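You operate a simulated robot arm through the tools that you are given. There is no shell and no other tool. Be economical: measure what you need, move in short steps, check, and stop when the job is done.

The job below is to be done with a simulated robot arm. You get a single attempt, and the scene is never put back.

## Task
Wind all the purple cord onto the white spool and sort it by length.
Fine: press the orange ZERO button once first, cord lever to FEED, crank till the tail is in, lever back to OFF; the white spool goes on the spot marked with the length that the counter tells. The other spools stay. Set down upright: white spool. Where these are worked on the way, their far stop is far enough and under half their travel is too little: cord lever.

The check looks at the end state, three seconds after you hand in, the way a careful person would. Anything else that was tipped, shoved, dropped, spilled or broken makes it a failure.

## Robot
A 6-joint arm with a two-finger parallel gripper, fixed in place. Base frame: the origin is at the foot of the arm, x ahead of it, y to its left, z up; the work surface is at about z = 0.812. Lengths are in m, angles in degrees, forces in N, time in s.
With the tool pointing down near the work surface it reaches from about 0.36 to 0.82 m from the base axis. Its first joint turns from -166.0 to 166.0 degrees. Payload 3.91 kg.
The TCP is the grasp point between the finger pads, 0.03 m short of the fingertips. In the tool frame z runs along the fingers and y along their closing line. The gripper opens to 0.11 m. The fingers are 0.02 m wide and 0.01 m thick; the gripper's body (0.048 by 0.112 m) begins 0.055 m behind the TCP.
Orientation is told as [roll, pitch, yaw] about the base's x, y, z axes, in that order, counted from this pose: with the fingers straight down and closing along the base's y, the tool's x points along the base's -x, its y along +y and its z along -z.

## Interface
- The arm moves only by the tool nudge_tool. Its argument "moves" is a list of rows, each a list of 7 numbers: the shift along the tool's x, y, z in m, then the turn, a rotation vector about the tool's x, y, z in degrees, then the gripper command, from -1 (shut) to 1 (fully open), values between in proportion. In form: [[x, y, z, ax, ay, az, grip], ...]. A call has 1 to 8 rows; each row shifts and turns the commanded pose from where the row before left it, along the tool's axes as they then stand. Each row takes 0.2 s and may step no farther than 0.05 m and 8.6 degrees from the row before; otherwise, or with a gripper value out of range, the whole call is refused. A pose out of reach is approached as far as the arm can. The call stops where the force on the tool passes 40 N (or 10 N more than at its start, if that is more) or the arm is blocked; 0.2 s more then pass. The fingers move at their own pace (about 0.045 m/s each) and stop on an object; they squeeze with about 34 N. The grip force told is the motor's: it shows also when the fingers shut on nothing. Time passes only in rows, and 0.2 s behind the last, so rows that do not move let the fingers close. The reply holds the time, the measured pose of the TCP, the force on the tool along the base axes, the opening and the grip force, in the units named above and with some noise, with the torque about the TCP (base axes, N m) and any sound that the robot's microphone picked up, and new pictures: "views" is both (left out), scene, wrist or none.
- Cameras (640 x 400 px; columns grow to the right, rows downward): "scene" is fixed at [0.4035, 0.657, 1.3965]; the picture's right is [-1.00, 0.01, 0.00], its down [0.00, 0.76, -0.65] and it looks along [-0.00, -0.65, -0.76] (base axes); focal length 214 px, centre (320, 200). "wrist" rides on the gripper at [0.077, 0.007, -0.114] in the tool frame; the picture's right is [-0.09, 1.00, 0.00], its down [-0.80, -0.07, -0.59] and it looks along [-0.59, -0.05, 0.80] (tool axes); focal length 270 px, centre (320, 200). There is no depth. A picture from a camera that has moved, and an enlarged one, comes with that camera's place and axes in the base frame and with its lens. The place of the scene camera against the robot may be out by one fixed shift of up to 0.018 m in any direction.
- raise_lower(by): slides the trunk up (or, below 0, down) by that many m; the arm rides with it, the base frame stays. It gives what a move gives, with no picture.
- close_up(camera, box): a new picture of the part [left, top, right, bottom] of that camera's present view, enlarged. The clock stands still meanwhile.
- finish_job(): hands the job in; it is judged then, once.

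Work in short steps. Places have to be worked out from the pictures, the camera data and where the tool is seen: move nearer, look again, correct. Check each grasp and each placing, and mend what went wrong. You have 120 turns and 200 pictures in all, those below and enlarged ones among them. Open the gripper and draw the arm clear of the work before you hand the job in, unless the task says otherwise; then end with one line.

The tools are called after "Emit:" by a JSON object that holds its "fn" and its "kwargs". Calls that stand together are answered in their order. nudge_tool: Moves the arm, as the interface text tells. Its arguments: {"type":"object","properties":{"moves":{"type":"array","items":{"type":"array","items":{"type":"number"}}},"views":{"type":"string","enum":["both","scene","wrist","none"]}},"required":["moves"]} The other tools are called the same way: raise_lower (by) slides the trunk up or down; close_up (camera, box) takes an enlarged picture of a part of a camera's view; finish_job () hands the job in.

At the start:

```text
t: 0.0
eef_pos: [0.3223, 0.3774, 1.187]
ee_rot: [0.0, 0.0, 0.0]
force: [-0.5, 0.4, -0.5]
wrist_torque: [0.02, 0.02, 0.0]
width: 0.1101
gripper_force: 0.0
trunk travel left (down, up): [-0.55, 0.06]
```

scene: 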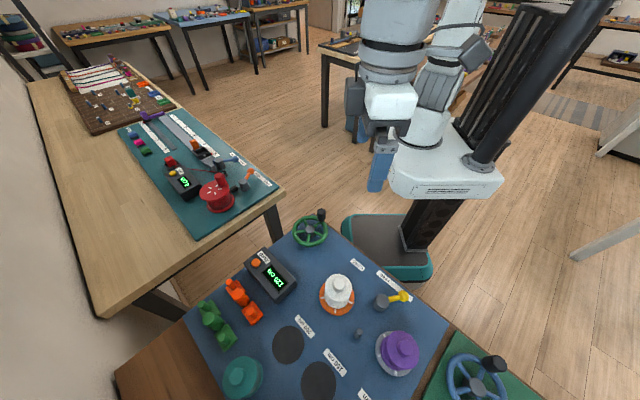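
wrist: 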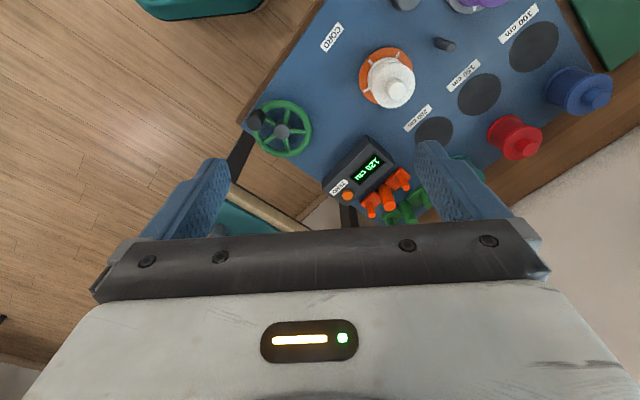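

I start by looking at the workstation enlarged.

Emit:
{"fn": "close_up", "kwargs": {"camera": "scene", "box": [180, 200, 460, 400]}}

Emit:
{"fn": "close_up", "kwargs": {"camera": "wrist", "box": [230, 0, 630, 240]}}

```text
2.00 times, centred on (320, 300) of scene
camera zoom: at [0.4035, 0.657, 1.3965], right [-1.0, 0.01, 0.0], down [0.0, 0.76, -0.65], along [0.0, -0.65, -0.76], focal length 429 px, centre (320, 0)
```

zoom: 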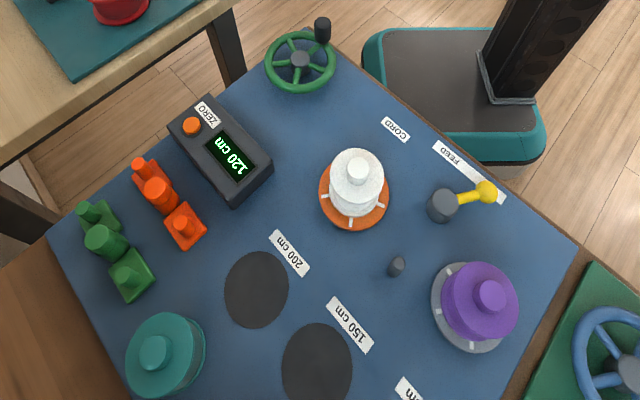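

```text
1.60 times, centred on (430, 120) of wrist
camera zoom: at [0.2448, 0.3849, 1.3022], right [0.09, 1.0, 0.0], down [0.8, -0.07, 0.59], along [0.59, -0.05, -0.8], focal length 432 px, centre (144, 328)
```

zoom: 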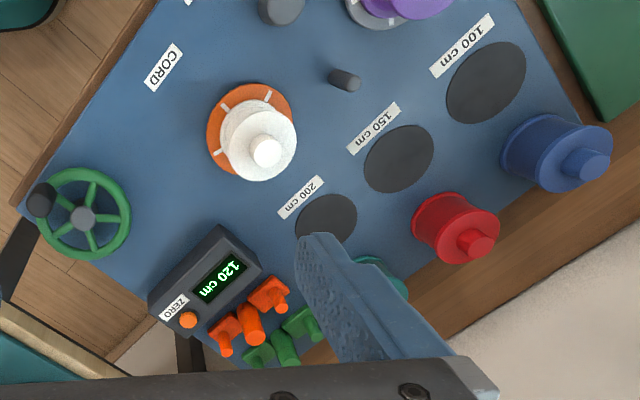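

Both views agree: spool in the winder near (0.36,0.487), crank hub near (0.425,0.305), ZERO near (0.565,0.415), lever near (0.26,0.51). I move for a closer look at the lever side.

Emit:
{"fn": "nudge_tool", "kwargs": {"moves": [[0.045, 0.02, 0.015, 0, 0, 0, 1], [0.045, 0.02, 0.015, 0, 0, 0, 1], [0.045, 0.02, 0.015, 0, 0, 0, 1], [0.02, 0.02, 0.015, 0, 0, 0, 1]], "views": "wrist"}}

```text
refused: row 1 steps farther than a row can; nothing moved
```

The row was slightly too long; I shorten it.

Emit:
{"fn": "nudge_tool", "kwargs": {"moves": [[0.04, 0.02, 0.015, 0, 0, 0, 1], [0.04, 0.02, 0.015, 0, 0, 0, 1], [0.04, 0.02, 0.015, 0, 0, 0, 1], [0.03, 0.02, 0.015, 0, 0, 0, 1]], "views": "wrist"}}

Emit:
{"fn": "close_up", "kwargs": {"camera": "wrist", "box": [160, 0, 480, 200]}}

```text
t: 1.0
eef_pos: [0.1697, 0.4612, 1.1259]
ee_rot: [0.1, 0.0, 0.0]
force: [0.1, 0.4, 0.1]
wrist_torque: [-0.01, -0.03, -0.03]
width: 0.1097
gripper_force: 0.0
trunk travel left (down, up): [-0.55, 0.06]
camera wrist: at [0.092, 0.4679, 1.2401], right [0.09, 1.0, 0.0], down [0.8, -0.07, 0.59], along [0.59, -0.05, -0.8], focal length 270 px, centre (320, 200)
```

wrist: 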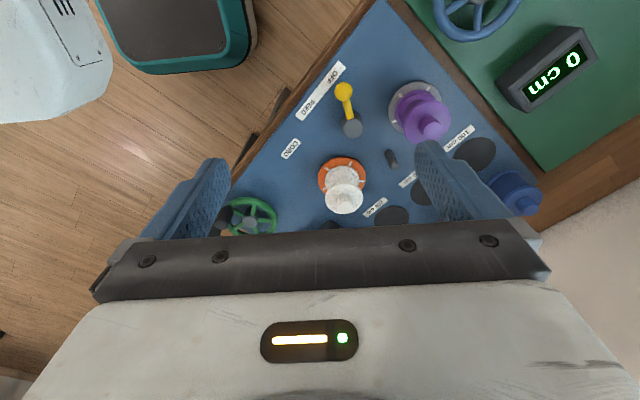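

```text
2.00 times, centred on (320, 100) of wrist
camera zoom: at [0.092, 0.4679, 1.2401], right [0.09, 1.0, 0.0], down [0.8, -0.07, 0.59], along [0.59, -0.05, -0.8], focal length 541 px, centre (320, 400)
```

zoom: 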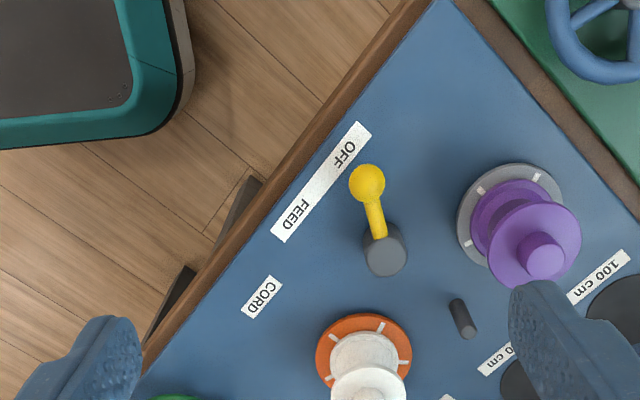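

The lever pivots at about (0.245,0.504) with its knob at OFF, and FEED lies toward -y. Next is ZERO: I move near the counter to look.

Emit:
{"fn": "nudge_tool", "kwargs": {"moves": [[-0.048, -0.008, 0, 0, 0, 0, 1], [-0.048, -0.008, 0, 0, 0, 0, 1], [-0.048, -0.008, 0, 0, 0, 0, 1], [-0.048, -0.008, 0, 0, 0, 0, 1], [-0.045, -0.008, 0.01, 0, 0, 0, 1], [-0.045, -0.006, 0.02, 0, 0, 0, 1], [-0.03, 0, 0.035, 0, 0, 0, 1], [0, 0, 0.03, 0, 0, 0, 1]]}}

Emit:
{"fn": "close_up", "kwargs": {"camera": "wrist", "box": [160, 0, 480, 200]}}

```text
t: 2.8
eef_pos: [0.4846, 0.4115, 1.0317]
ee_rot: [-0.1, 0.0, 0.1]
force: [0.7, 0.2, -0.7]
wrist_torque: [-0.01, 0.01, 0.03]
width: 0.1099
gripper_force: 0.1
trunk travel left (down, up): [-0.55, 0.06]
camera wrist: at [0.4081, 0.4179, 1.1469], right [0.09, 1.0, 0.0], down [0.8, -0.07, 0.59], along [0.59, -0.05, -0.8], focal length 270 px, centre (320, 200)
```

scene: 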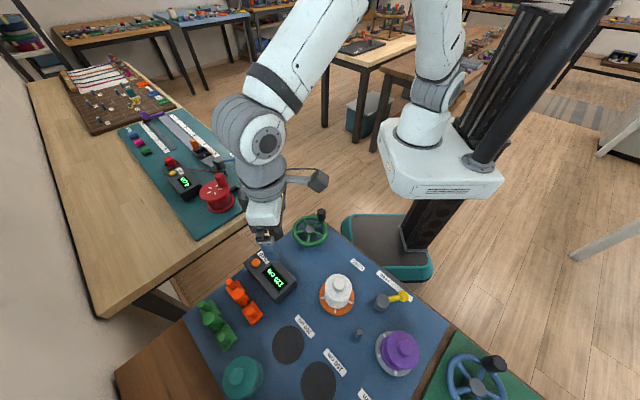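
wrist: 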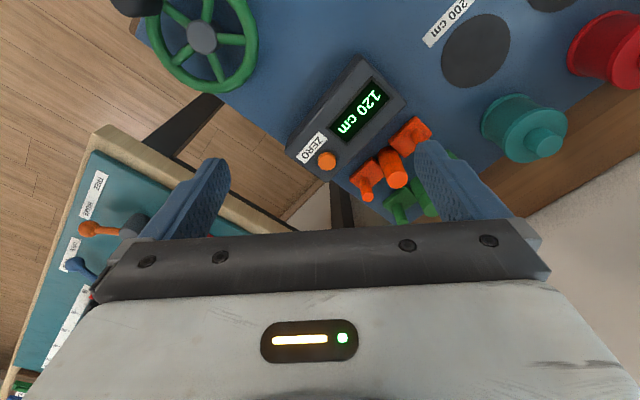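

```text
2.00 times, centred on (320, 100) of wrist
camera zoom: at [0.4081, 0.4179, 1.1469], right [0.09, 1.0, 0.0], down [0.8, -0.07, 0.59], along [0.59, -0.05, -0.8], focal length 541 px, centre (320, 400)
```

zoom: 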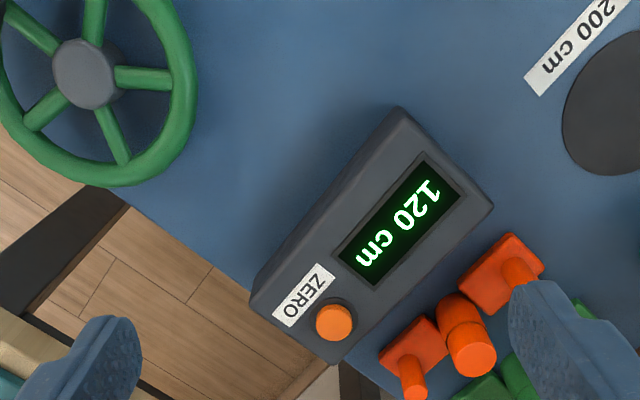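

The button is at about (0.566, 0.413, 0.855). I shut the fingers while moving above it.

Emit:
{"fn": "nudge_tool", "kwargs": {"moves": [[-0.03, 0.001, 0.03, 0, 0, 0, -1], [-0.03, 0, 0.03, 0, 0, 0, -1], [-0.0215, 0, 0.02, 0, 0, 0, -1], [0, 0, 0.02, 0, 0, 0, -1], [0, 0, 0, 0, 0, 0, -1], [0, 0, 0, 0, 0, 0, -1], [0, 0, 0, 0, 0, 0, -1]], "views": "wrist"}}

Emit:
{"fn": "close_up", "kwargs": {"camera": "scene", "box": [220, 200, 340, 300]}}

```text
t: 4.4
eef_pos: [0.5651, 0.4141, 0.9335]
ee_rot: [-0.1, -0.1, 0.0]
force: [0.8, 1.1, 0.2]
wrist_torque: [0.0, -0.01, -0.04]
width: 0.0
gripper_force: 31.8
trunk travel left (down, up): [-0.55, 0.06]
camera wrist: at [0.4876, 0.4214, 1.0485], right [0.09, 1.0, 0.0], down [0.8, -0.07, 0.59], along [0.59, -0.05, -0.8], focal length 270 px, centre (320, 200)
```

wrist: 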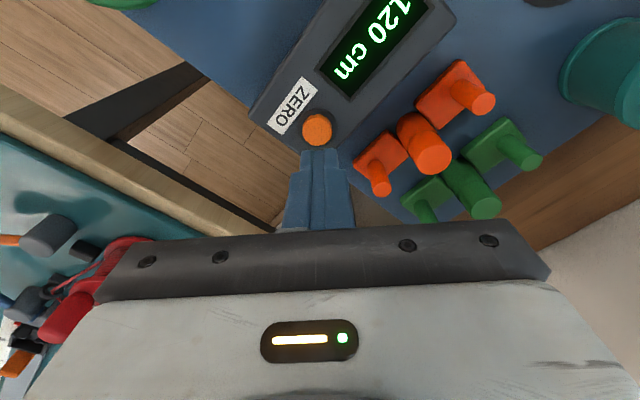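

```text
4.00 times, centred on (280, 250) of scene
camera zoom: at [0.4035, 0.657, 1.3965], right [-1.0, 0.01, 0.0], down [0.0, 0.76, -0.65], along [0.0, -0.65, -0.76], focal length 858 px, centre (480, 0)
```

zoom: 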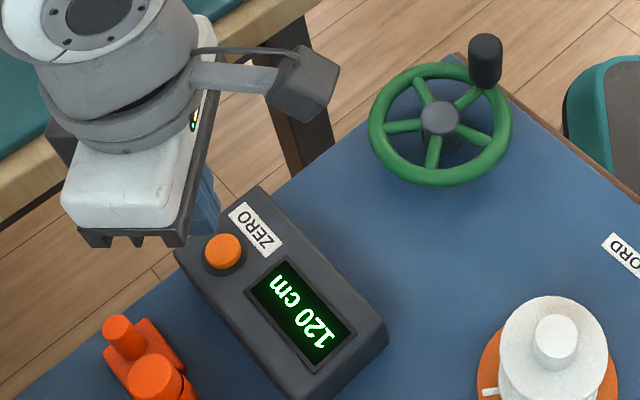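

The tip is right over the button. I press down in small steps.

Emit:
{"fn": "nudge_tool", "kwargs": {"moves": [[0, 0, 0.03, 0, 0, 0, -1], [0, 0, 0.01, 0, 0, 0, -1], [0, 0, 0.005, 0, 0, 0, -1], [0, 0, 0.005, 0, 0, 0, -1], [0, 0, 0.005, 0, 0, 0, -1]]}}

```text
t: 5.8
eef_pos: [0.5665, 0.4142, 0.8847]
ee_rot: [0.5, -0.6, 0.0]
force: [-6.4, -4.0, 21.7]
wrist_torque: [-0.14, 0.28, 0.01]
width: 0.0001
gripper_force: 34.4
trunk travel left (down, up): [-0.55, 0.06]
heard: click
stopped in row 5: the force on the tool passed its limit at 42 N (the readings are from after the stop); the commanded pose is now the measured one
camera wrist: at [0.4875, 0.4206, 0.9989], right [0.09, 1.0, 0.01], down [0.8, -0.08, 0.6], along [0.6, -0.05, -0.8], focal length 270 px, centre (320, 200)
```

scene: 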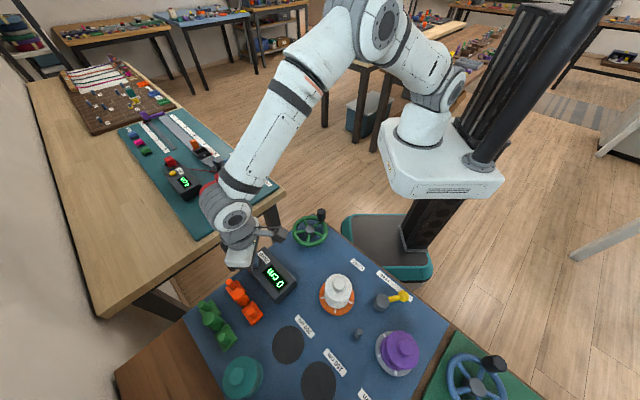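
wrist: 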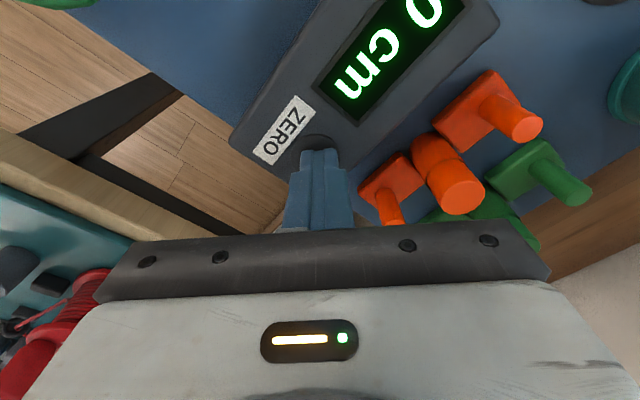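

Click heard and the counter reads 0 cm. I lift and travel to the lever side, high up.

Emit:
{"fn": "nudge_tool", "kwargs": {"moves": [[0, 0, -0.045, 0, 0, 0, -1], [0, 0, -0.045, 0, 0, 0, -1], [0.048, 0.008, -0.01, 0, 0, 0, -1], [0.048, 0.008, 0, 0, 0, 0, -1], [0.048, 0.008, 0, 0, 0, 0, -1], [0.048, 0.008, 0, 0, 0, 0, -1], [0.048, 0.008, 0, 0, 0, 0, -1], [0.048, 0.008, 0, 0, 0, 0, -1]], "views": "none"}}

Emit:
{"fn": "nudge_tool", "kwargs": {"moves": [[0.048, 0.008, 0, 0, 0, 0, -1], [0.048, 0.008, 0, 0, 0, 0, -1], [0.048, 0.008, 0, 0, 0, 0, -1], [0, 0, 0.02, 0, 0, 0, -1]], "views": "both"}}

Emit:
{"fn": "close_up", "kwargs": {"camera": "wrist", "box": [160, 0, 480, 200]}}

```text
t: 7.6
eef_pos: [0.2814, 0.463, 0.9801]
ee_rot: [0.2, -0.4, 0.0]
force: [-0.4, 0.4, -0.4]
wrist_torque: [-0.02, 0.0, -0.02]
width: 0.0
gripper_force: 34.2
trunk travel left (down, up): [-0.55, 0.06]
```

```text
t: 8.6
eef_pos: [0.1359, 0.4879, 0.9586]
ee_rot: [0.3, -0.4, 0.0]
force: [-0.2, 0.3, 0.1]
wrist_torque: [0.02, -0.02, 0.01]
width: 0.0
gripper_force: 34.4
trunk travel left (down, up): [-0.55, 0.06]
camera wrist: at [0.0566, 0.4936, 1.0735], right [0.09, 1.0, 0.01], down [0.8, -0.07, 0.6], along [0.6, -0.05, -0.8], focal length 270 px, centre (320, 200)
```

scene: 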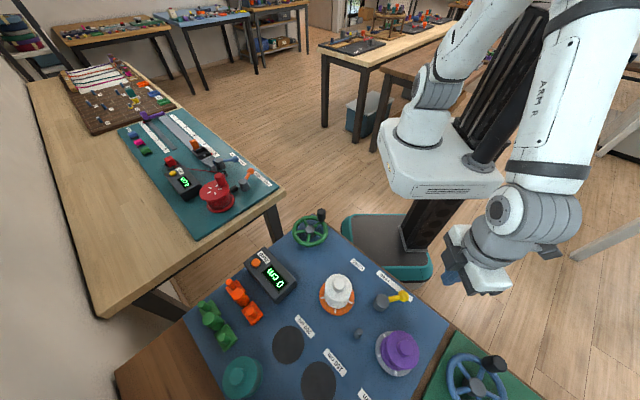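
wrist: 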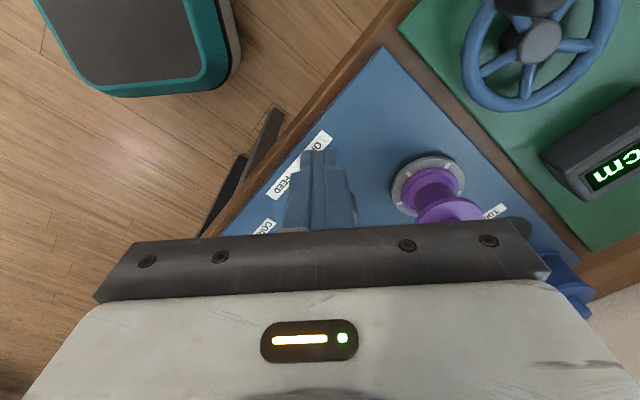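

```text
2.00 times, centred on (320, 100) of wrist
camera zoom: at [0.0566, 0.4936, 1.0735], right [0.09, 1.0, 0.01], down [0.8, -0.07, 0.6], along [0.6, -0.05, -0.8], focal length 541 px, centre (320, 400)
```

zoom: 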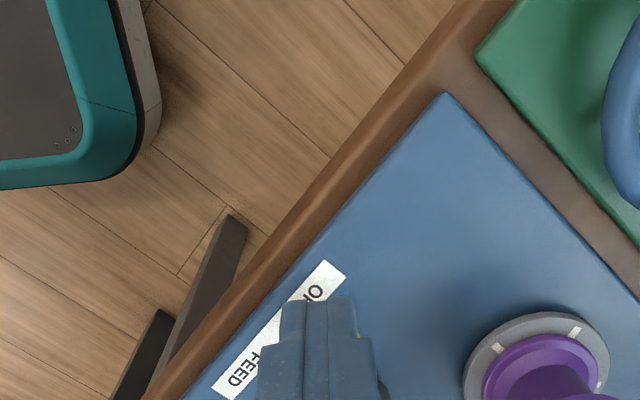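

The lever is hidden behind the fingers; I shift aside in +y to see it, which is also the side from which I'll push.

Emit:
{"fn": "nudge_tool", "kwargs": {"moves": [[0, 0.045, 0, 0, 0, 0, -1], [0, 0.02, 0, 0, 0, 0, -1]], "views": "wrist"}}

Emit:
{"fn": "close_up", "kwargs": {"camera": "wrist", "box": [160, 80, 480, 280]}}

Emit:
{"fn": "close_up", "kwargs": {"camera": "scene", "box": [340, 250, 460, 350]}}

```text
t: 9.2
eef_pos: [0.1354, 0.5524, 0.9593]
ee_rot: [0.3, -0.4, 0.1]
force: [-0.6, 0.2, -0.6]
wrist_torque: [0.0, -0.05, 0.0]
width: 0.0001
gripper_force: 34.2
trunk travel left (down, up): [-0.55, 0.06]
camera wrist: at [0.0565, 0.5581, 1.0743], right [0.09, 1.0, 0.01], down [0.8, -0.07, 0.6], along [0.6, -0.05, -0.8], focal length 270 px, centre (320, 200)
```

wrist: 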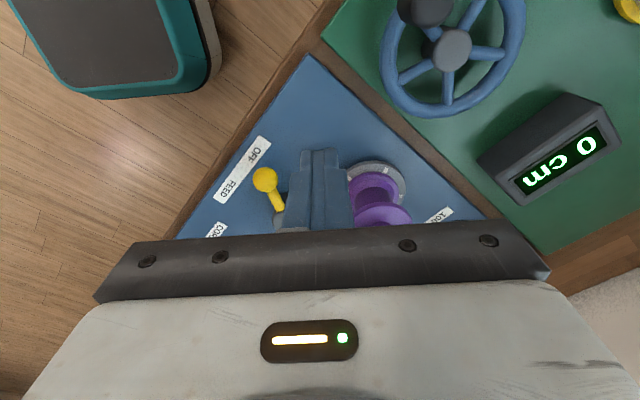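

```text
2.00 times, centred on (320, 180) of wrist
camera zoom: at [0.0565, 0.5581, 1.0743], right [0.09, 1.0, 0.01], down [0.8, -0.07, 0.6], along [0.6, -0.05, -0.8], focal length 541 px, centre (320, 240)
```

zoom: 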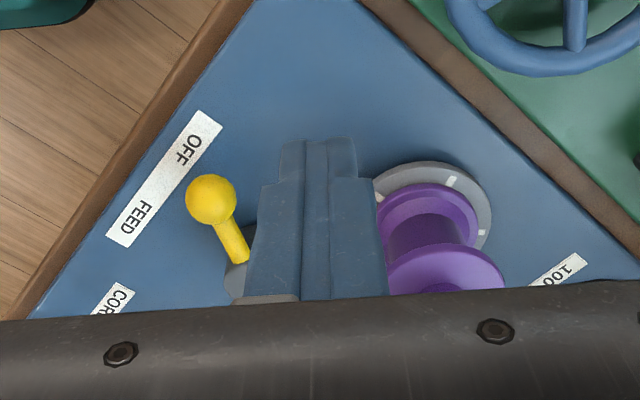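

```text
4.00 times, centred on (400, 300) of scene
camera zoom: at [0.4035, 0.657, 1.3965], right [-1.0, 0.01, 0.0], down [0.0, 0.76, -0.65], along [0.0, -0.65, -0.76], focal length 858 px, centre (0, -200)
```

zoom: 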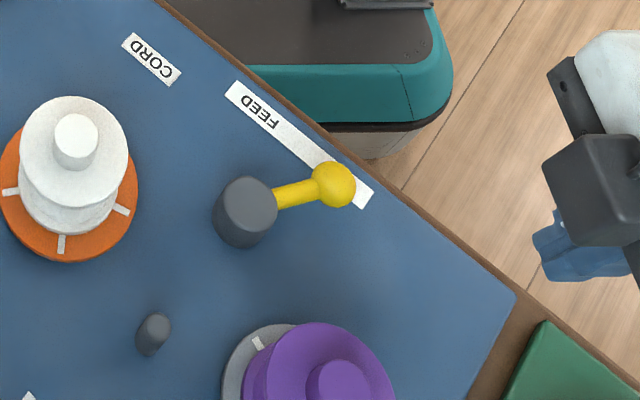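

Triangulated: knob (0.1975,0.492,0.845), pivot (0.2475,0.504). I turn the tool 45° so the gripper body stays clear of the purple spool and go to behind the knob.

Emit:
{"fn": "nudge_tool", "kwargs": {"moves": [[0, 0, 0, 0, 0, -7.5, -1], [0, 0, 0, 0, 0, -7.5, -1], [0, 0, 0, 0, 0, -7.5, -1], [0, 0, 0, 0, 0, -7.5, -1], [0, 0, 0, 0, 0, -7.5, -1], [0, 0, 0, 0, 0, -7.5, -1], [-0.007, -0.027, 0, 0, 0, 0, -1], [-0.007, -0.026, 0, 0, 0, 0, -1]], "views": "both"}}

```text
t: 11.0
eef_pos: [0.1821, 0.5258, 0.9592]
ee_rot: [0.1, -0.5, 45.3]
force: [-0.4, 1.1, 0.3]
wrist_torque: [0.0, 0.03, 0.02]
width: 0.0
gripper_force: 34.2
trunk travel left (down, up): [-0.55, 0.06]
camera wrist: at [0.1224, 0.475, 1.0736], right [-0.64, 0.77, 0.0], down [0.61, 0.51, 0.6], along [0.46, 0.39, -0.8], focal length 270 px, centre (320, 200)
```

scene: 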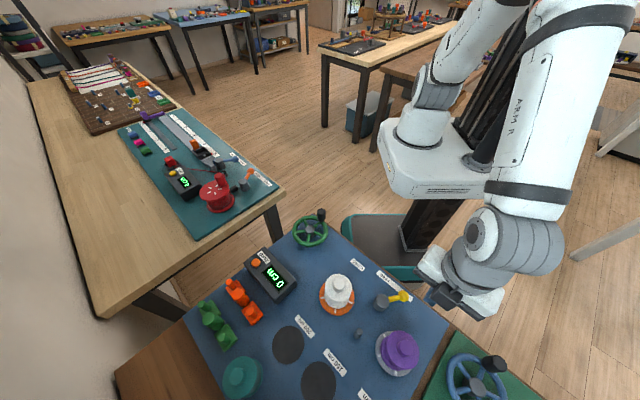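
wrist: 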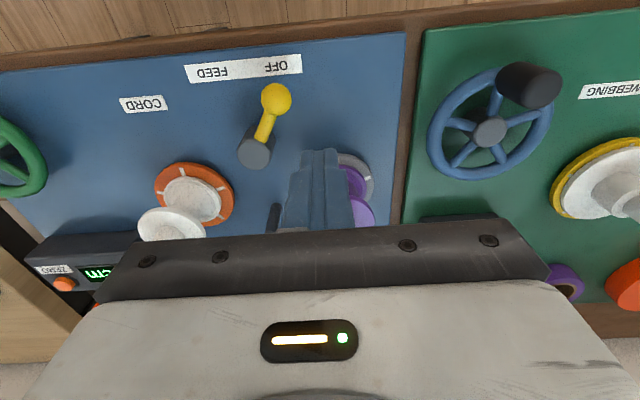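

Clear view: the knob is on the FEED side of the finger. I descend to z≈0.865.

Emit:
{"fn": "nudge_tool", "kwargs": {"moves": [[0, 0, 0.04, 0, 0, 0, -1], [0, 0, 0.035, 0, 0, 0, -1], [0, 0, 0.018, 0, 0, 0, -1]], "views": "wrist"}}

```text
t: 11.8
eef_pos: [0.1841, 0.5252, 0.8676]
ee_rot: [-0.1, -0.5, 44.9]
force: [-0.1, -0.5, -0.3]
wrist_torque: [-0.02, 0.02, -0.02]
width: 0.0
gripper_force: 34.5
trunk travel left (down, up): [-0.55, 0.06]
camera wrist: at [0.1233, 0.4753, 0.9814], right [-0.64, 0.77, 0.0], down [0.61, 0.51, 0.6], along [0.46, 0.39, -0.8], focal length 270 px, centre (320, 200)
```

wrist: 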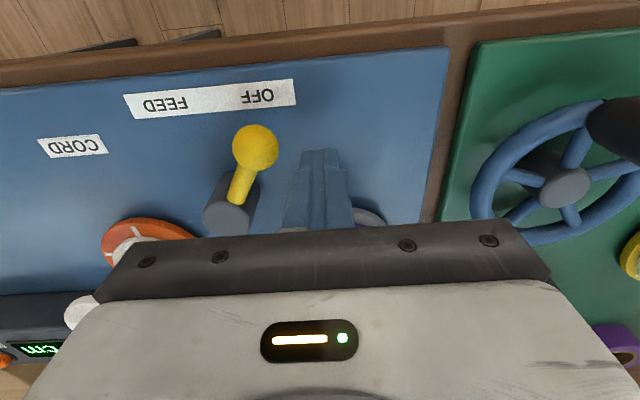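

Now I push the knob along its arc toward FEED.

Emit:
{"fn": "nudge_tool", "kwargs": {"moves": [[0.0028, -0.0156, 0, 0, 0, 0, -1], [0.0068, -0.0073, 0, 0, 0, 0, -1], [0.0068, -0.0073, 0, 0, 0, 0, -1], [0.0036, -0.0089, 0, 0, 0, 0, -1], [0.0036, -0.0089, 0, 0, 0, 0, -1], [0.0004, -0.0097, 0, 0, 0, 0, -1], [0.0004, -0.0097, 0, 0, 0, 0, -1], [-0.0021, -0.0092, 0, 0, 0, 0, -1]], "views": "wrist"}}

```text
t: 13.6
eef_pos: [0.2162, 0.4565, 0.8679]
ee_rot: [-0.1, -0.7, 45.2]
force: [-28.8, 17.9, -4.4]
wrist_torque: [0.45, 0.76, 0.24]
width: 0.0002
gripper_force: 33.7
trunk travel left (down, up): [-0.55, 0.06]
camera wrist: at [0.1567, 0.406, 0.9814], right [-0.64, 0.76, 0.0], down [0.61, 0.51, 0.6], along [0.46, 0.39, -0.8], focal length 270 px, centre (320, 200)
```

wrist: 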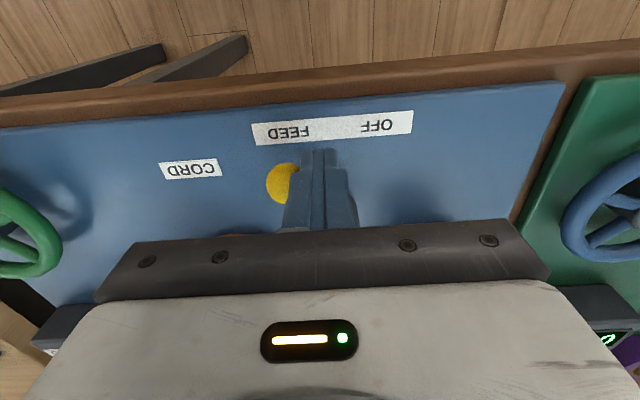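

The force of about 34 N suggests the stop. I back off, lift and look.

Emit:
{"fn": "nudge_tool", "kwargs": {"moves": [[0, 0.025, 0, 0, 0, 0, -1], [0, 0.01, -0.04, 0, 0, 0, -1], [0, 0.02, -0.045, 0, 0, 0, -1]], "views": "wrist"}}

Emit:
{"fn": "close_up", "kwargs": {"camera": "scene", "box": [280, 200, 440, 300]}}

```text
t: 14.4
eef_pos: [0.182, 0.4964, 0.954]
ee_rot: [0.0, -0.3, 45.1]
force: [1.0, 0.3, 0.2]
wrist_torque: [-0.01, -0.01, -0.02]
width: 0.0
gripper_force: 34.0
trunk travel left (down, up): [-0.55, 0.06]
camera wrist: at [0.1216, 0.4452, 1.0692], right [-0.64, 0.77, 0.0], down [0.61, 0.51, 0.6], along [0.46, 0.39, -0.8], focal length 270 px, centre (320, 200)
```

wrist: 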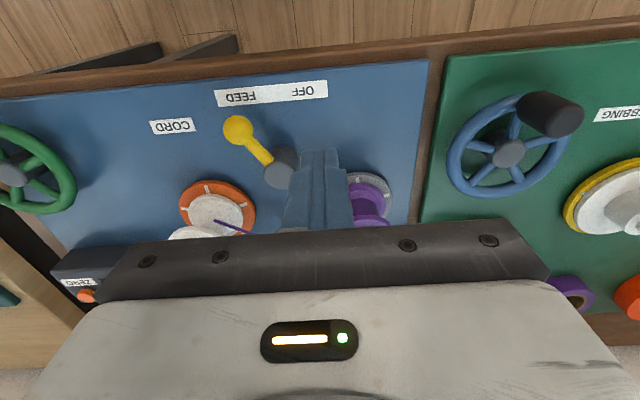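

```text
4.00 times, centred on (360, 250) of scene
camera zoom: at [0.4035, 0.657, 1.3965], right [-1.0, 0.01, 0.0], down [0.0, 0.76, -0.65], along [0.0, -0.65, -0.76], focal length 858 px, centre (160, 0)
```

zoom: 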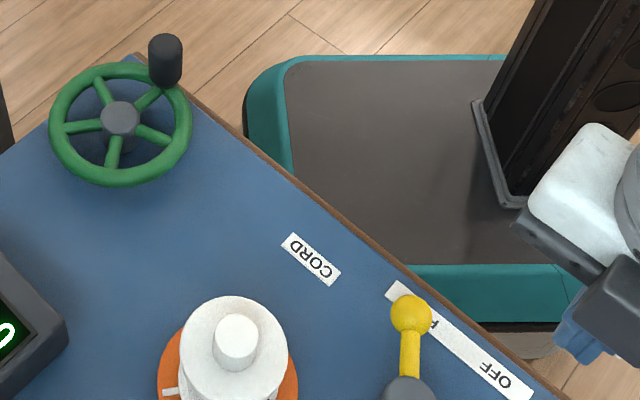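

The lever is at FEED and the purple cord now runs to the white spool. Next is the crank: I move to look at its knob.

Emit:
{"fn": "nudge_tool", "kwargs": {"moves": [[0.0119, -0.0398, -0.01, 0, 0, 0, 0.1], [0.0119, -0.0398, -0.01, 0, 0, 0, 0.1], [0.0119, -0.0398, -0.01, 0, 0, 0, 0.1], [0.0119, -0.0398, -0.005, 0, 0, 0, 0.1], [0.0119, -0.0398, -0.005, 0, 0, 0, 0.1], [0.0119, -0.0398, -0.003, 0, 0, 0, 0.1], [0.0119, -0.0398, -0.003, 0, 0, 0, 0.1]]}}

Emit:
{"fn": "close_up", "kwargs": {"camera": "wrist", "box": [160, 0, 480, 200]}}

```text
t: 16.0
eef_pos: [0.318, 0.2377, 0.9979]
ee_rot: [-0.1, -0.4, 45.0]
force: [0.6, 0.1, -0.1]
wrist_torque: [-0.02, 0.0, -0.03]
width: 0.0603
gripper_force: 0.1
trunk travel left (down, up): [-0.55, 0.06]
camera wrist: at [0.2582, 0.1876, 1.1127], right [-0.64, 0.77, 0.0], down [0.61, 0.51, 0.6], along [0.46, 0.39, -0.8], focal length 270 px, centre (320, 200)
```

scene: 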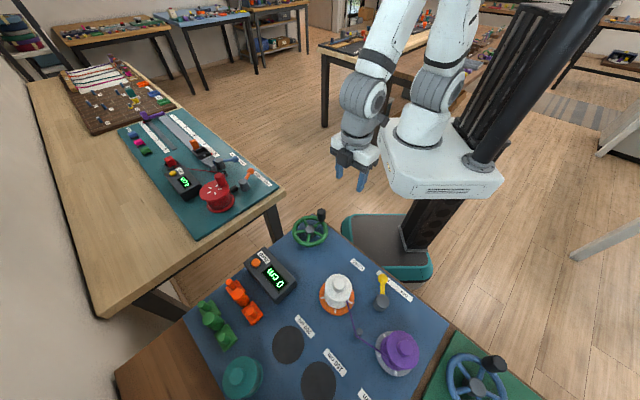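
wrist: 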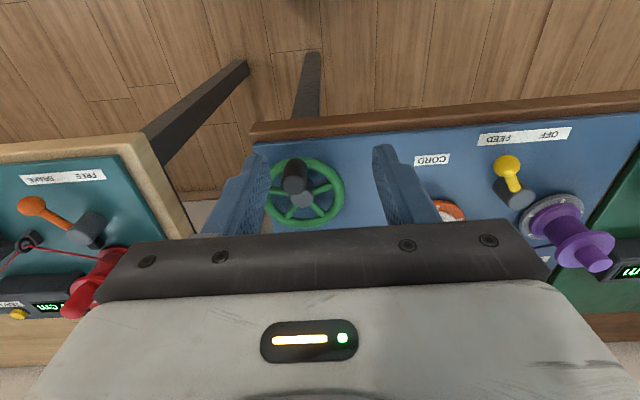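

```text
2.00 times, centred on (320, 100) of wrist
camera zoom: at [0.2582, 0.1876, 1.1127], right [-0.64, 0.77, 0.0], down [0.61, 0.51, 0.6], along [0.46, 0.39, -0.8], focal length 541 px, centre (320, 400)
```

zoom: 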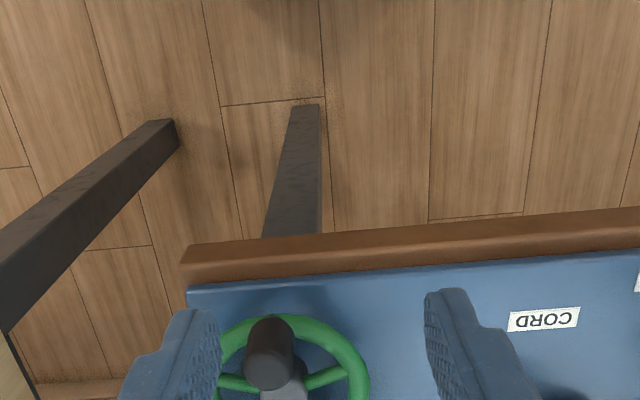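

Knob is at roughly (0.385,0.265). I move over it, still above, and refine.

Emit:
{"fn": "nudge_tool", "kwargs": {"moves": [[-0.022, -0.0095, 0.0, 0, 0, 0, 0.1], [-0.022, -0.0095, 0.01, 0, 0, 0, 0.1], [-0.015, -0.0095, 0.01, 0, 0, 0, 0.1]]}}

Emit:
{"fn": "close_up", "kwargs": {"camera": "scene", "box": [250, 180, 370, 260]}}

Emit:
{"fn": "close_up", "kwargs": {"camera": "wrist", "box": [160, 50, 480, 250]}}

```text
t: 16.8
eef_pos: [0.3806, 0.2601, 0.9777]
ee_rot: [0.0, -0.6, 45.1]
force: [-0.1, 0.6, -0.2]
wrist_torque: [-0.03, -0.03, -0.01]
width: 0.0604
gripper_force: 0.1
trunk travel left (down, up): [-0.55, 0.06]
camera wrist: at [0.321, 0.21, 1.0918], right [-0.64, 0.77, 0.0], down [0.61, 0.51, 0.6], along [0.46, 0.39, -0.8], focal length 270 px, centre (320, 200)
```

scene: 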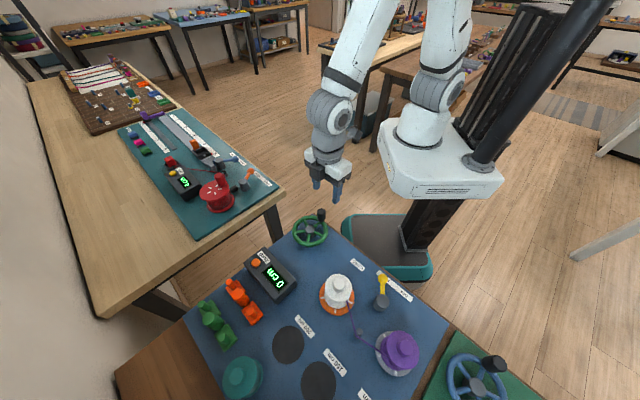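
wrist: 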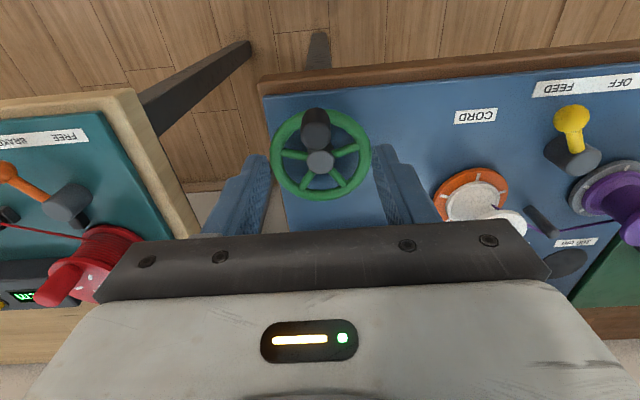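

```text
5.00 times, centred on (310, 220) of scene
camera zoom: at [0.4035, 0.657, 1.3965], right [-1.0, 0.01, 0.0], down [0.0, 0.76, -0.65], along [0.0, -0.65, -0.76], focal length 1072 px, centre (370, 100)
```

zoom: 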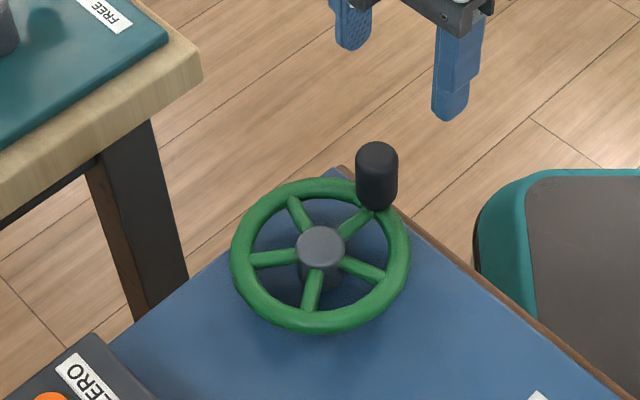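

```text
2.00 times, centred on (320, 150) of wrist
camera zoom: at [0.321, 0.21, 1.0918], right [-0.64, 0.77, 0.0], down [0.61, 0.51, 0.6], along [0.46, 0.39, -0.8], focal length 541 px, centre (320, 300)
```

zoom: 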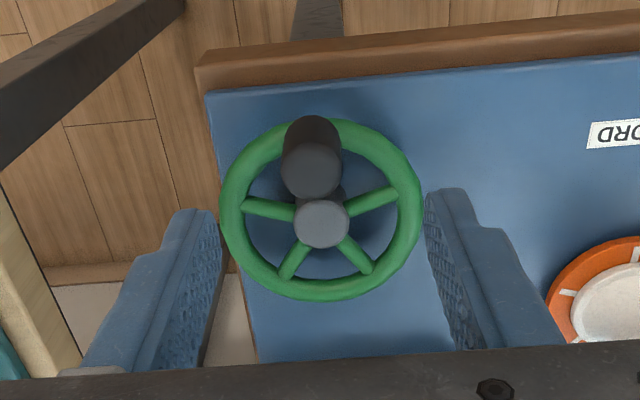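

Refined: hub (0.426,0.300), knob axis (0.393,0.266), top ≈0.88, crank radius ≈0.047. I centre on it, descend to 0.884 and close gently.

Emit:
{"fn": "nudge_tool", "kwargs": {"moves": [[-0.013, -0.0045, 0.02, 0, 0, 0, 0.1], [0, 0, 0.03, 0, 0, 0, 0.1], [0, 0, 0.03, 0, 0, 0, 0.1], [0, 0, 0.013, 0, 0, 0, 0.1]]}}

```text
t: 17.8
eef_pos: [0.3932, 0.2649, 0.8819]
ee_rot: [-0.1, -0.5, 45.0]
force: [-0.4, 0.9, -0.1]
wrist_torque: [-0.02, -0.01, 0.05]
width: 0.0606
gripper_force: 0.1
trunk travel left (down, up): [-0.55, 0.06]
camera wrist: at [0.3326, 0.2147, 0.9967], right [-0.64, 0.77, 0.0], down [0.61, 0.51, 0.6], along [0.46, 0.39, -0.8], focal length 270 px, centre (320, 200)
```

scene: 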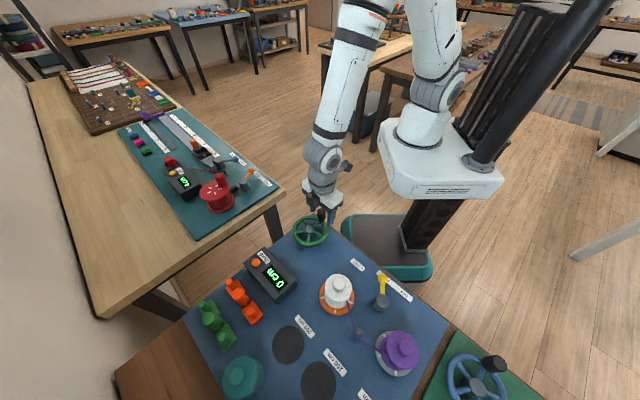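
wrist: 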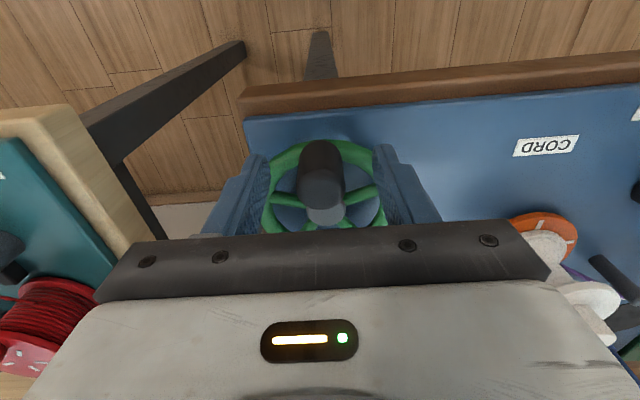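

The knob sits between the pads; I close on it.

Emit:
{"fn": "nudge_tool", "kwargs": {"moves": [[0, 0, 0, 0, 0, 0, -1], [0, 0, 0, 0, 0, 0, -1], [0, 0, 0, 0, 0, 0, -1]], "views": "wrist"}}

```text
t: 18.6
eef_pos: [0.3921, 0.2656, 0.8819]
ee_rot: [0.1, -0.5, 45.0]
force: [-0.1, 0.3, -2.5]
wrist_torque: [0.23, -0.13, 0.04]
width: 0.0246
gripper_force: 36.5
trunk travel left (down, up): [-0.55, 0.06]
camera wrist: at [0.3326, 0.2146, 0.9969], right [-0.64, 0.77, 0.0], down [0.61, 0.51, 0.6], along [0.46, 0.39, -0.8], focal length 270 px, centre (320, 200)
```

wrist: 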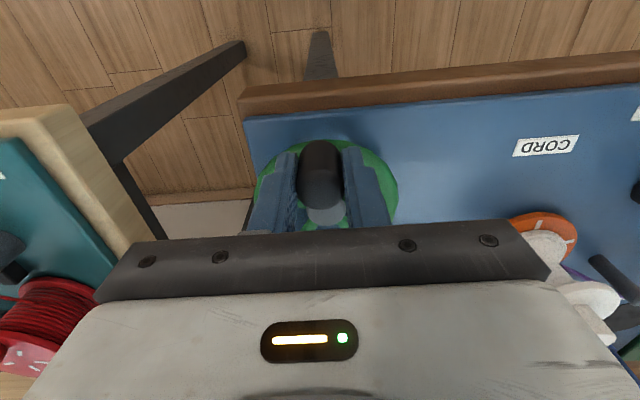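

Gripped (0.0246 wide). I try a 30° clockwise turn and check forces and counter.

Emit:
{"fn": "nudge_tool", "kwargs": {"moves": [[-0.0016, 0.0125, 0, 0, 0, 0, -1], [-0.0048, 0.01165, 0, 0, 0, 0, -1]], "views": "scene"}}

Emit:
{"fn": "close_up", "kwargs": {"camera": "scene", "box": [240, 220, 400, 370]}}

```text
t: 19.2
eef_pos: [0.3799, 0.2862, 0.8822]
ee_rot: [-0.1, -0.4, 45.0]
force: [1.9, -1.0, -11.8]
wrist_torque: [0.19, -0.61, -0.01]
width: 0.0246
gripper_force: 44.9
trunk travel left (down, up): [-0.55, 0.06]
```

scene: 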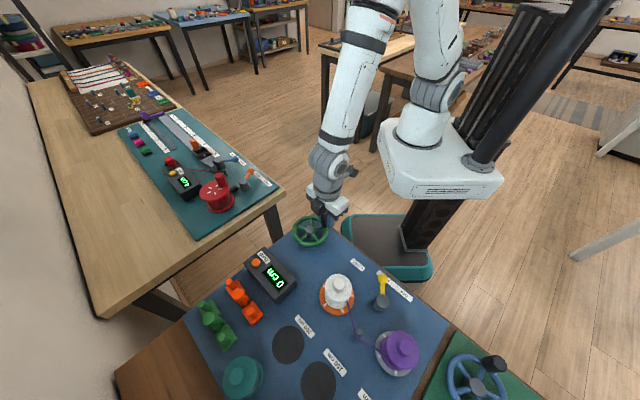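

```text
2.67 times, centred on (320, 295) of scene
camera zoom: at [0.4035, 0.657, 1.3965], right [-1.0, 0.01, 0.0], down [0.0, 0.76, -0.65], along [0.0, -0.65, -0.76], focal length 572 px, centre (320, -53)
```

zoom: 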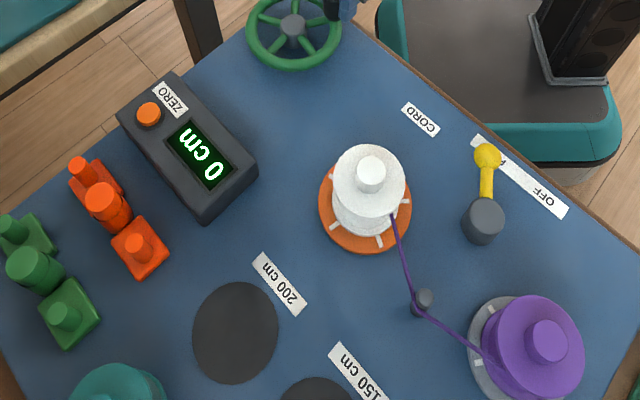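

The crank follows easily. Continue to 90° clockwise and check the counter.

Emit:
{"fn": "nudge_tool", "kwargs": {"moves": [[-0.0108, 0.0128, 0, 0, 0, 0, -1], [-0.0145, 0.0084, 0, 0, 0, 0, -1], [-0.0165, 0.0029, 0, 0, 0, 0, -1]], "views": "none"}}

Emit:
{"fn": "close_up", "kwargs": {"camera": "scene", "box": [240, 200, 400, 350]}}

```text
t: 20.0
eef_pos: [0.3929, 0.3342, 0.8835]
ee_rot: [0.0, -0.3, 45.0]
force: [-9.0, 8.9, -31.1]
wrist_torque: [-0.25, 0.62, 0.01]
width: 0.0246
gripper_force: 45.2
trunk travel left (down, up): [-0.55, 0.06]
```

```text
2.67 times, centred on (320, 275) of scene
camera zoom: at [0.4035, 0.657, 1.3965], right [-1.0, 0.01, 0.0], down [0.0, 0.76, -0.65], along [0.0, -0.65, -0.76], focal length 572 px, centre (320, 0)
```

zoom: 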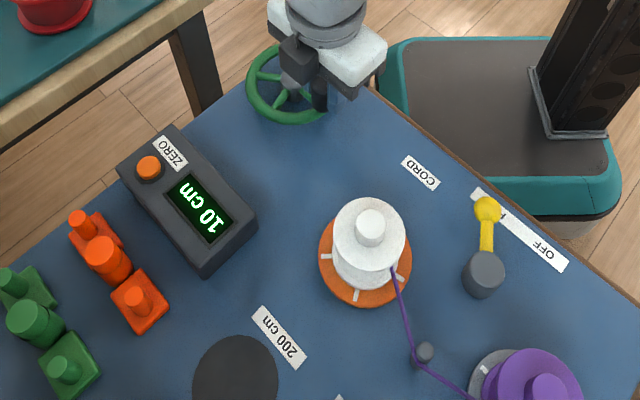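

Counter 10 cm at 90°: right direction. There is a −31 N vertical pull, so I ease down 2 mm and widen the radius slightly while turning on.

Emit:
{"fn": "nudge_tool", "kwargs": {"moves": [[0, 0.0007, 0.0025, 0, 0, 0, -1], [-0.0245, -0.0066, 0, 0, 0, 0, -1], [-0.0179, -0.0179, 0, 0, 0, 0, -1], [-0.0066, -0.0245, 0, 0, 0, 0, -1]], "views": "none"}}

```text
t: 21.0
eef_pos: [0.4616, 0.3332, 0.8828]
ee_rot: [0.1, -0.3, 45.0]
force: [-9.4, -9.3, -16.2]
wrist_torque: [0.57, -0.04, 0.01]
width: 0.0248
gripper_force: 45.5
trunk travel left (down, up): [-0.55, 0.06]
```

Forces are moderate. I continue from 180° to a full turn.

Emit:
{"fn": "nudge_tool", "kwargs": {"moves": [[0.007, -0.0242, 0.0015, 0, 0, 0, -1], [0.0178, -0.0178, 0, 0, 0, 0, -1], [0.0243, -0.0065, 0, 0, 0, 0, -1], [0.0243, 0.0065, 0, 0, 0, 0, -1], [0.0178, 0.0178, 0, 0, 0, 0, -1], [0.0065, 0.0243, 0, 0, 0, 0, -1]], "views": "none"}}

Emit:
{"fn": "close_up", "kwargs": {"camera": "scene", "box": [240, 200, 440, 380]}}

```text
t: 22.4
eef_pos: [0.3916, 0.2646, 0.8827]
ee_rot: [-0.1, -0.8, 45.1]
force: [8.6, 6.4, 31.8]
wrist_torque: [0.41, 0.33, 0.01]
width: 0.025
gripper_force: 44.9
trunk travel left (down, up): [-0.55, 0.06]
```

```text
2.22 times, centred on (340, 290) of scene
camera zoom: at [0.4035, 0.657, 1.3965], right [-1.0, 0.01, 0.0], down [0.0, 0.76, -0.65], along [0.0, -0.65, -0.76], focal length 477 px, centre (276, 0)
```

zoom: 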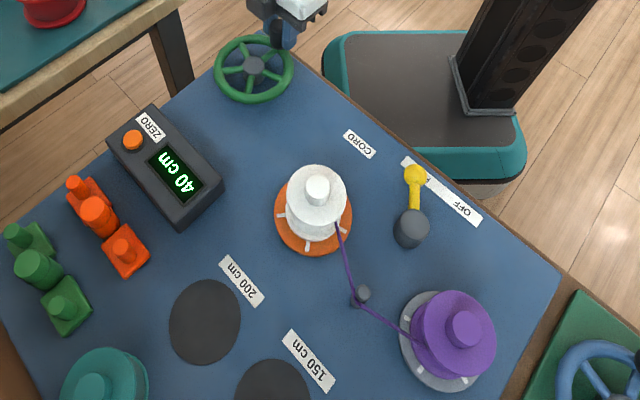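

40 cm per turn. I ease the vertical offset back by 2 mm and keep cranking, in 30° rows.

Emit:
{"fn": "nudge_tool", "kwargs": {"moves": [[-0.0065, 0.0243, -0.003, 0, 0, 0, -1], [-0.0178, 0.0178, 0.001, 0, 0, 0, -1], [-0.0243, 0.0065, 0.001, 0, 0, 0, -1], [-0.0243, -0.0065, 0.001, 0, 0, 0, -1], [-0.0178, -0.0178, 0, 0, 0, 0, -1], [-0.0065, -0.0243, 0, 0, 0, 0, -1]], "views": "none"}}

Emit:
{"fn": "nudge_tool", "kwargs": {"moves": [[0.0065, -0.0243, 0, 0, 0, 0, -1], [0.0178, -0.0178, -0.001, 0, 0, 0, -1], [0.0243, -0.0065, -0.001, 0, 0, 0, -1], [0.0243, 0.0065, -0.001, 0, 0, 0, -1], [0.0178, 0.0178, -0.0005, 0, 0, 0, -1], [0.0065, 0.0243, 0, 0, 0, 0, -1]], "views": "scene"}}

Emit:
{"fn": "close_up", "kwargs": {"camera": "scene", "box": [240, 200, 440, 380]}}

```text
t: 23.8
eef_pos: [0.4611, 0.3322, 0.8814]
ee_rot: [0.0, -0.7, 45.0]
force: [-3.6, -3.1, 16.3]
wrist_torque: [1.13, -0.47, -0.02]
width: 0.0245
gripper_force: 45.1
trunk travel left (down, up): [-0.55, 0.06]
```

```text
t: 25.2
eef_pos: [0.392, 0.2646, 0.8836]
ee_rot: [0.0, 0.0, 45.1]
force: [2.4, 1.6, -33.6]
wrist_torque: [-0.29, 0.0, -0.02]
width: 0.0241
gripper_force: 45.1
trunk travel left (down, up): [-0.55, 0.06]
```

scene: 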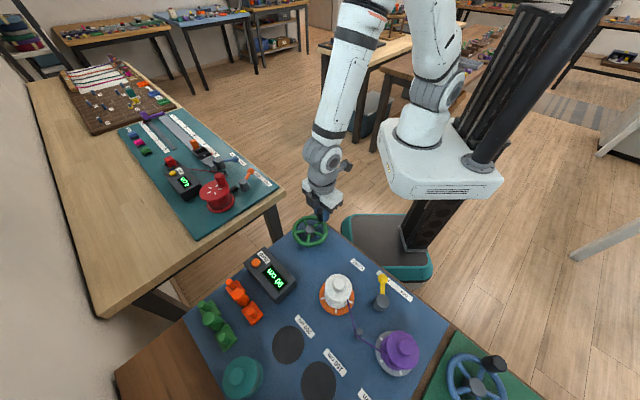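

```text
2.22 times, centred on (340, 290) of scene
camera zoom: at [0.4035, 0.657, 1.3965], right [-1.0, 0.01, 0.0], down [0.0, 0.76, -0.65], along [0.0, -0.65, -0.76], focal length 477 px, centre (276, 0)
```

zoom: 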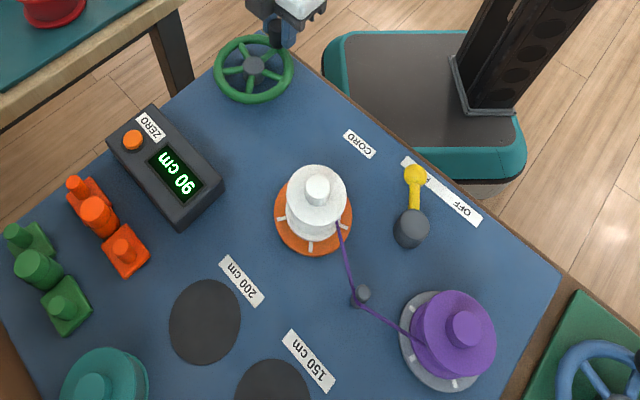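

90 cm now. I lower by 2.5 mm and turn another revolution with no vertical changes.

Emit:
{"fn": "nudge_tool", "kwargs": {"moves": [[0, 0, 0.0025, 0, 0, 0, -1], [-0.0065, 0.0243, 0.0, 0, 0, 0, -1], [-0.0178, 0.0178, 0.0, 0, 0, 0, -1], [-0.0243, 0.0065, 0.0, 0, 0, 0, -1], [-0.0243, -0.0065, 0.0, 0, 0, 0, -1], [-0.0178, -0.0178, 0, 0, 0, 0, -1], [-0.0065, -0.0243, 0, 0, 0, 0, -1]], "views": "none"}}

Emit:
{"fn": "close_up", "kwargs": {"camera": "scene", "box": [240, 200, 440, 380]}}

```text
t: 26.8
eef_pos: [0.4629, 0.3311, 0.8834]
ee_rot: [0.0, -0.6, 45.0]
force: [-16.9, -15.6, 24.4]
wrist_torque: [0.21, 0.43, 0.01]
width: 0.0244
gripper_force: 45.3
trunk travel left (down, up): [-0.55, 0.06]
```

```text
2.22 times, centred on (340, 290) of scene
camera zoom: at [0.4035, 0.657, 1.3965], right [-1.0, 0.01, 0.0], down [0.0, 0.76, -0.65], along [0.0, -0.65, -0.76], focal length 477 px, centre (276, 0)
```

zoom: 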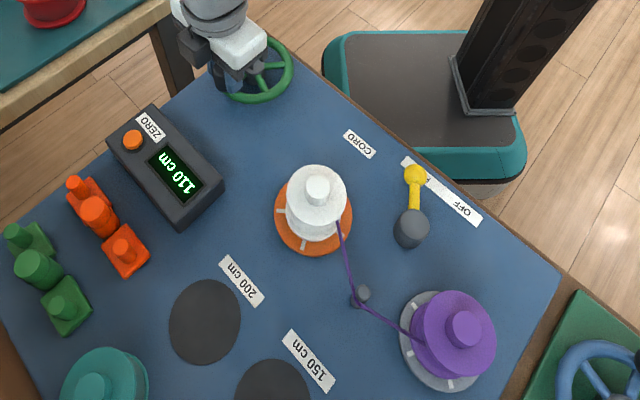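

110 cm and the cord still runs. Another half turn, easing the side and vertical load.

Emit:
{"fn": "nudge_tool", "kwargs": {"moves": [[0.0075, -0.0243, -0.0015, 0, 0, 0, -1], [0.0178, -0.0178, 0, 0, 0, 0, -1], [0.0243, -0.0065, 0, 0, 0, 0, -1], [0.0243, 0.0065, 0, 0, 0, 0, -1], [0.0178, 0.0178, 0, 0, 0, 0, -1], [0.0065, 0.0243, 0, 0, 0, 0, -1]], "views": "none"}}

Emit:
{"fn": "close_up", "kwargs": {"camera": "scene", "box": [240, 200, 440, 380]}}

```text
t: 28.2
eef_pos: [0.3937, 0.264, 0.8828]
ee_rot: [0.1, -0.2, 45.1]
force: [1.9, 2.7, -16.2]
wrist_torque: [0.0, -0.49, 0.01]
width: 0.0244
gripper_force: 44.9
trunk travel left (down, up): [-0.55, 0.06]
```

```text
2.22 times, centred on (340, 290) of scene
camera zoom: at [0.4035, 0.657, 1.3965], right [-1.0, 0.01, 0.0], down [0.0, 0.76, -0.65], along [0.0, -0.65, -0.76], focal length 477 px, centre (276, 0)
```

zoom: 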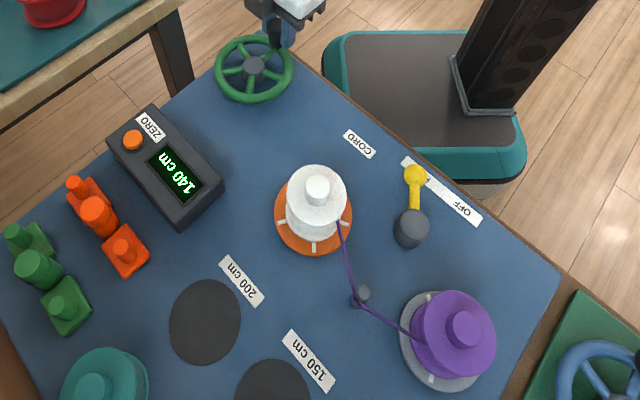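

140 cm. Another half turn, shifted 1 mm outward.

Emit:
{"fn": "nudge_tool", "kwargs": {"moves": [[-0.0058, 0.0243, 0.001, 0, 0, 0, -1], [-0.0178, 0.0178, 0.0, 0, 0, 0, -1], [-0.0243, 0.0065, 0.0, 0, 0, 0, -1], [-0.0243, -0.0065, 0.0, 0, 0, 0, -1], [-0.0172, -0.0178, 0, 0, 0, 0, -1], [-0.0058, -0.0243, 0, 0, 0, 0, -1]], "views": "none"}}

Emit:
{"fn": "close_up", "kwargs": {"camera": "scene", "box": [240, 200, 440, 380]}}

```text
t: 29.6
eef_pos: [0.4602, 0.333, 0.8827]
ee_rot: [-0.1, -0.9, 45.1]
force: [-2.1, -4.5, 27.0]
wrist_torque: [0.79, -0.27, -0.01]
width: 0.0244
gripper_force: 44.7
trunk travel left (down, up): [-0.55, 0.06]
```

```text
2.22 times, centred on (340, 290) of scene
camera zoom: at [0.4035, 0.657, 1.3965], right [-1.0, 0.01, 0.0], down [0.0, 0.76, -0.65], along [0.0, -0.65, -0.76], focal length 477 px, centre (276, 0)
```

zoom: 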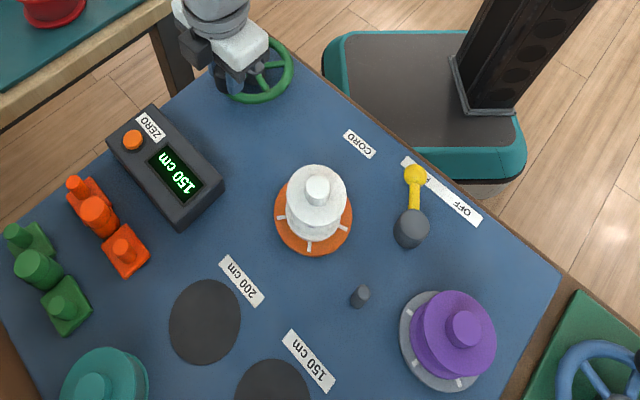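

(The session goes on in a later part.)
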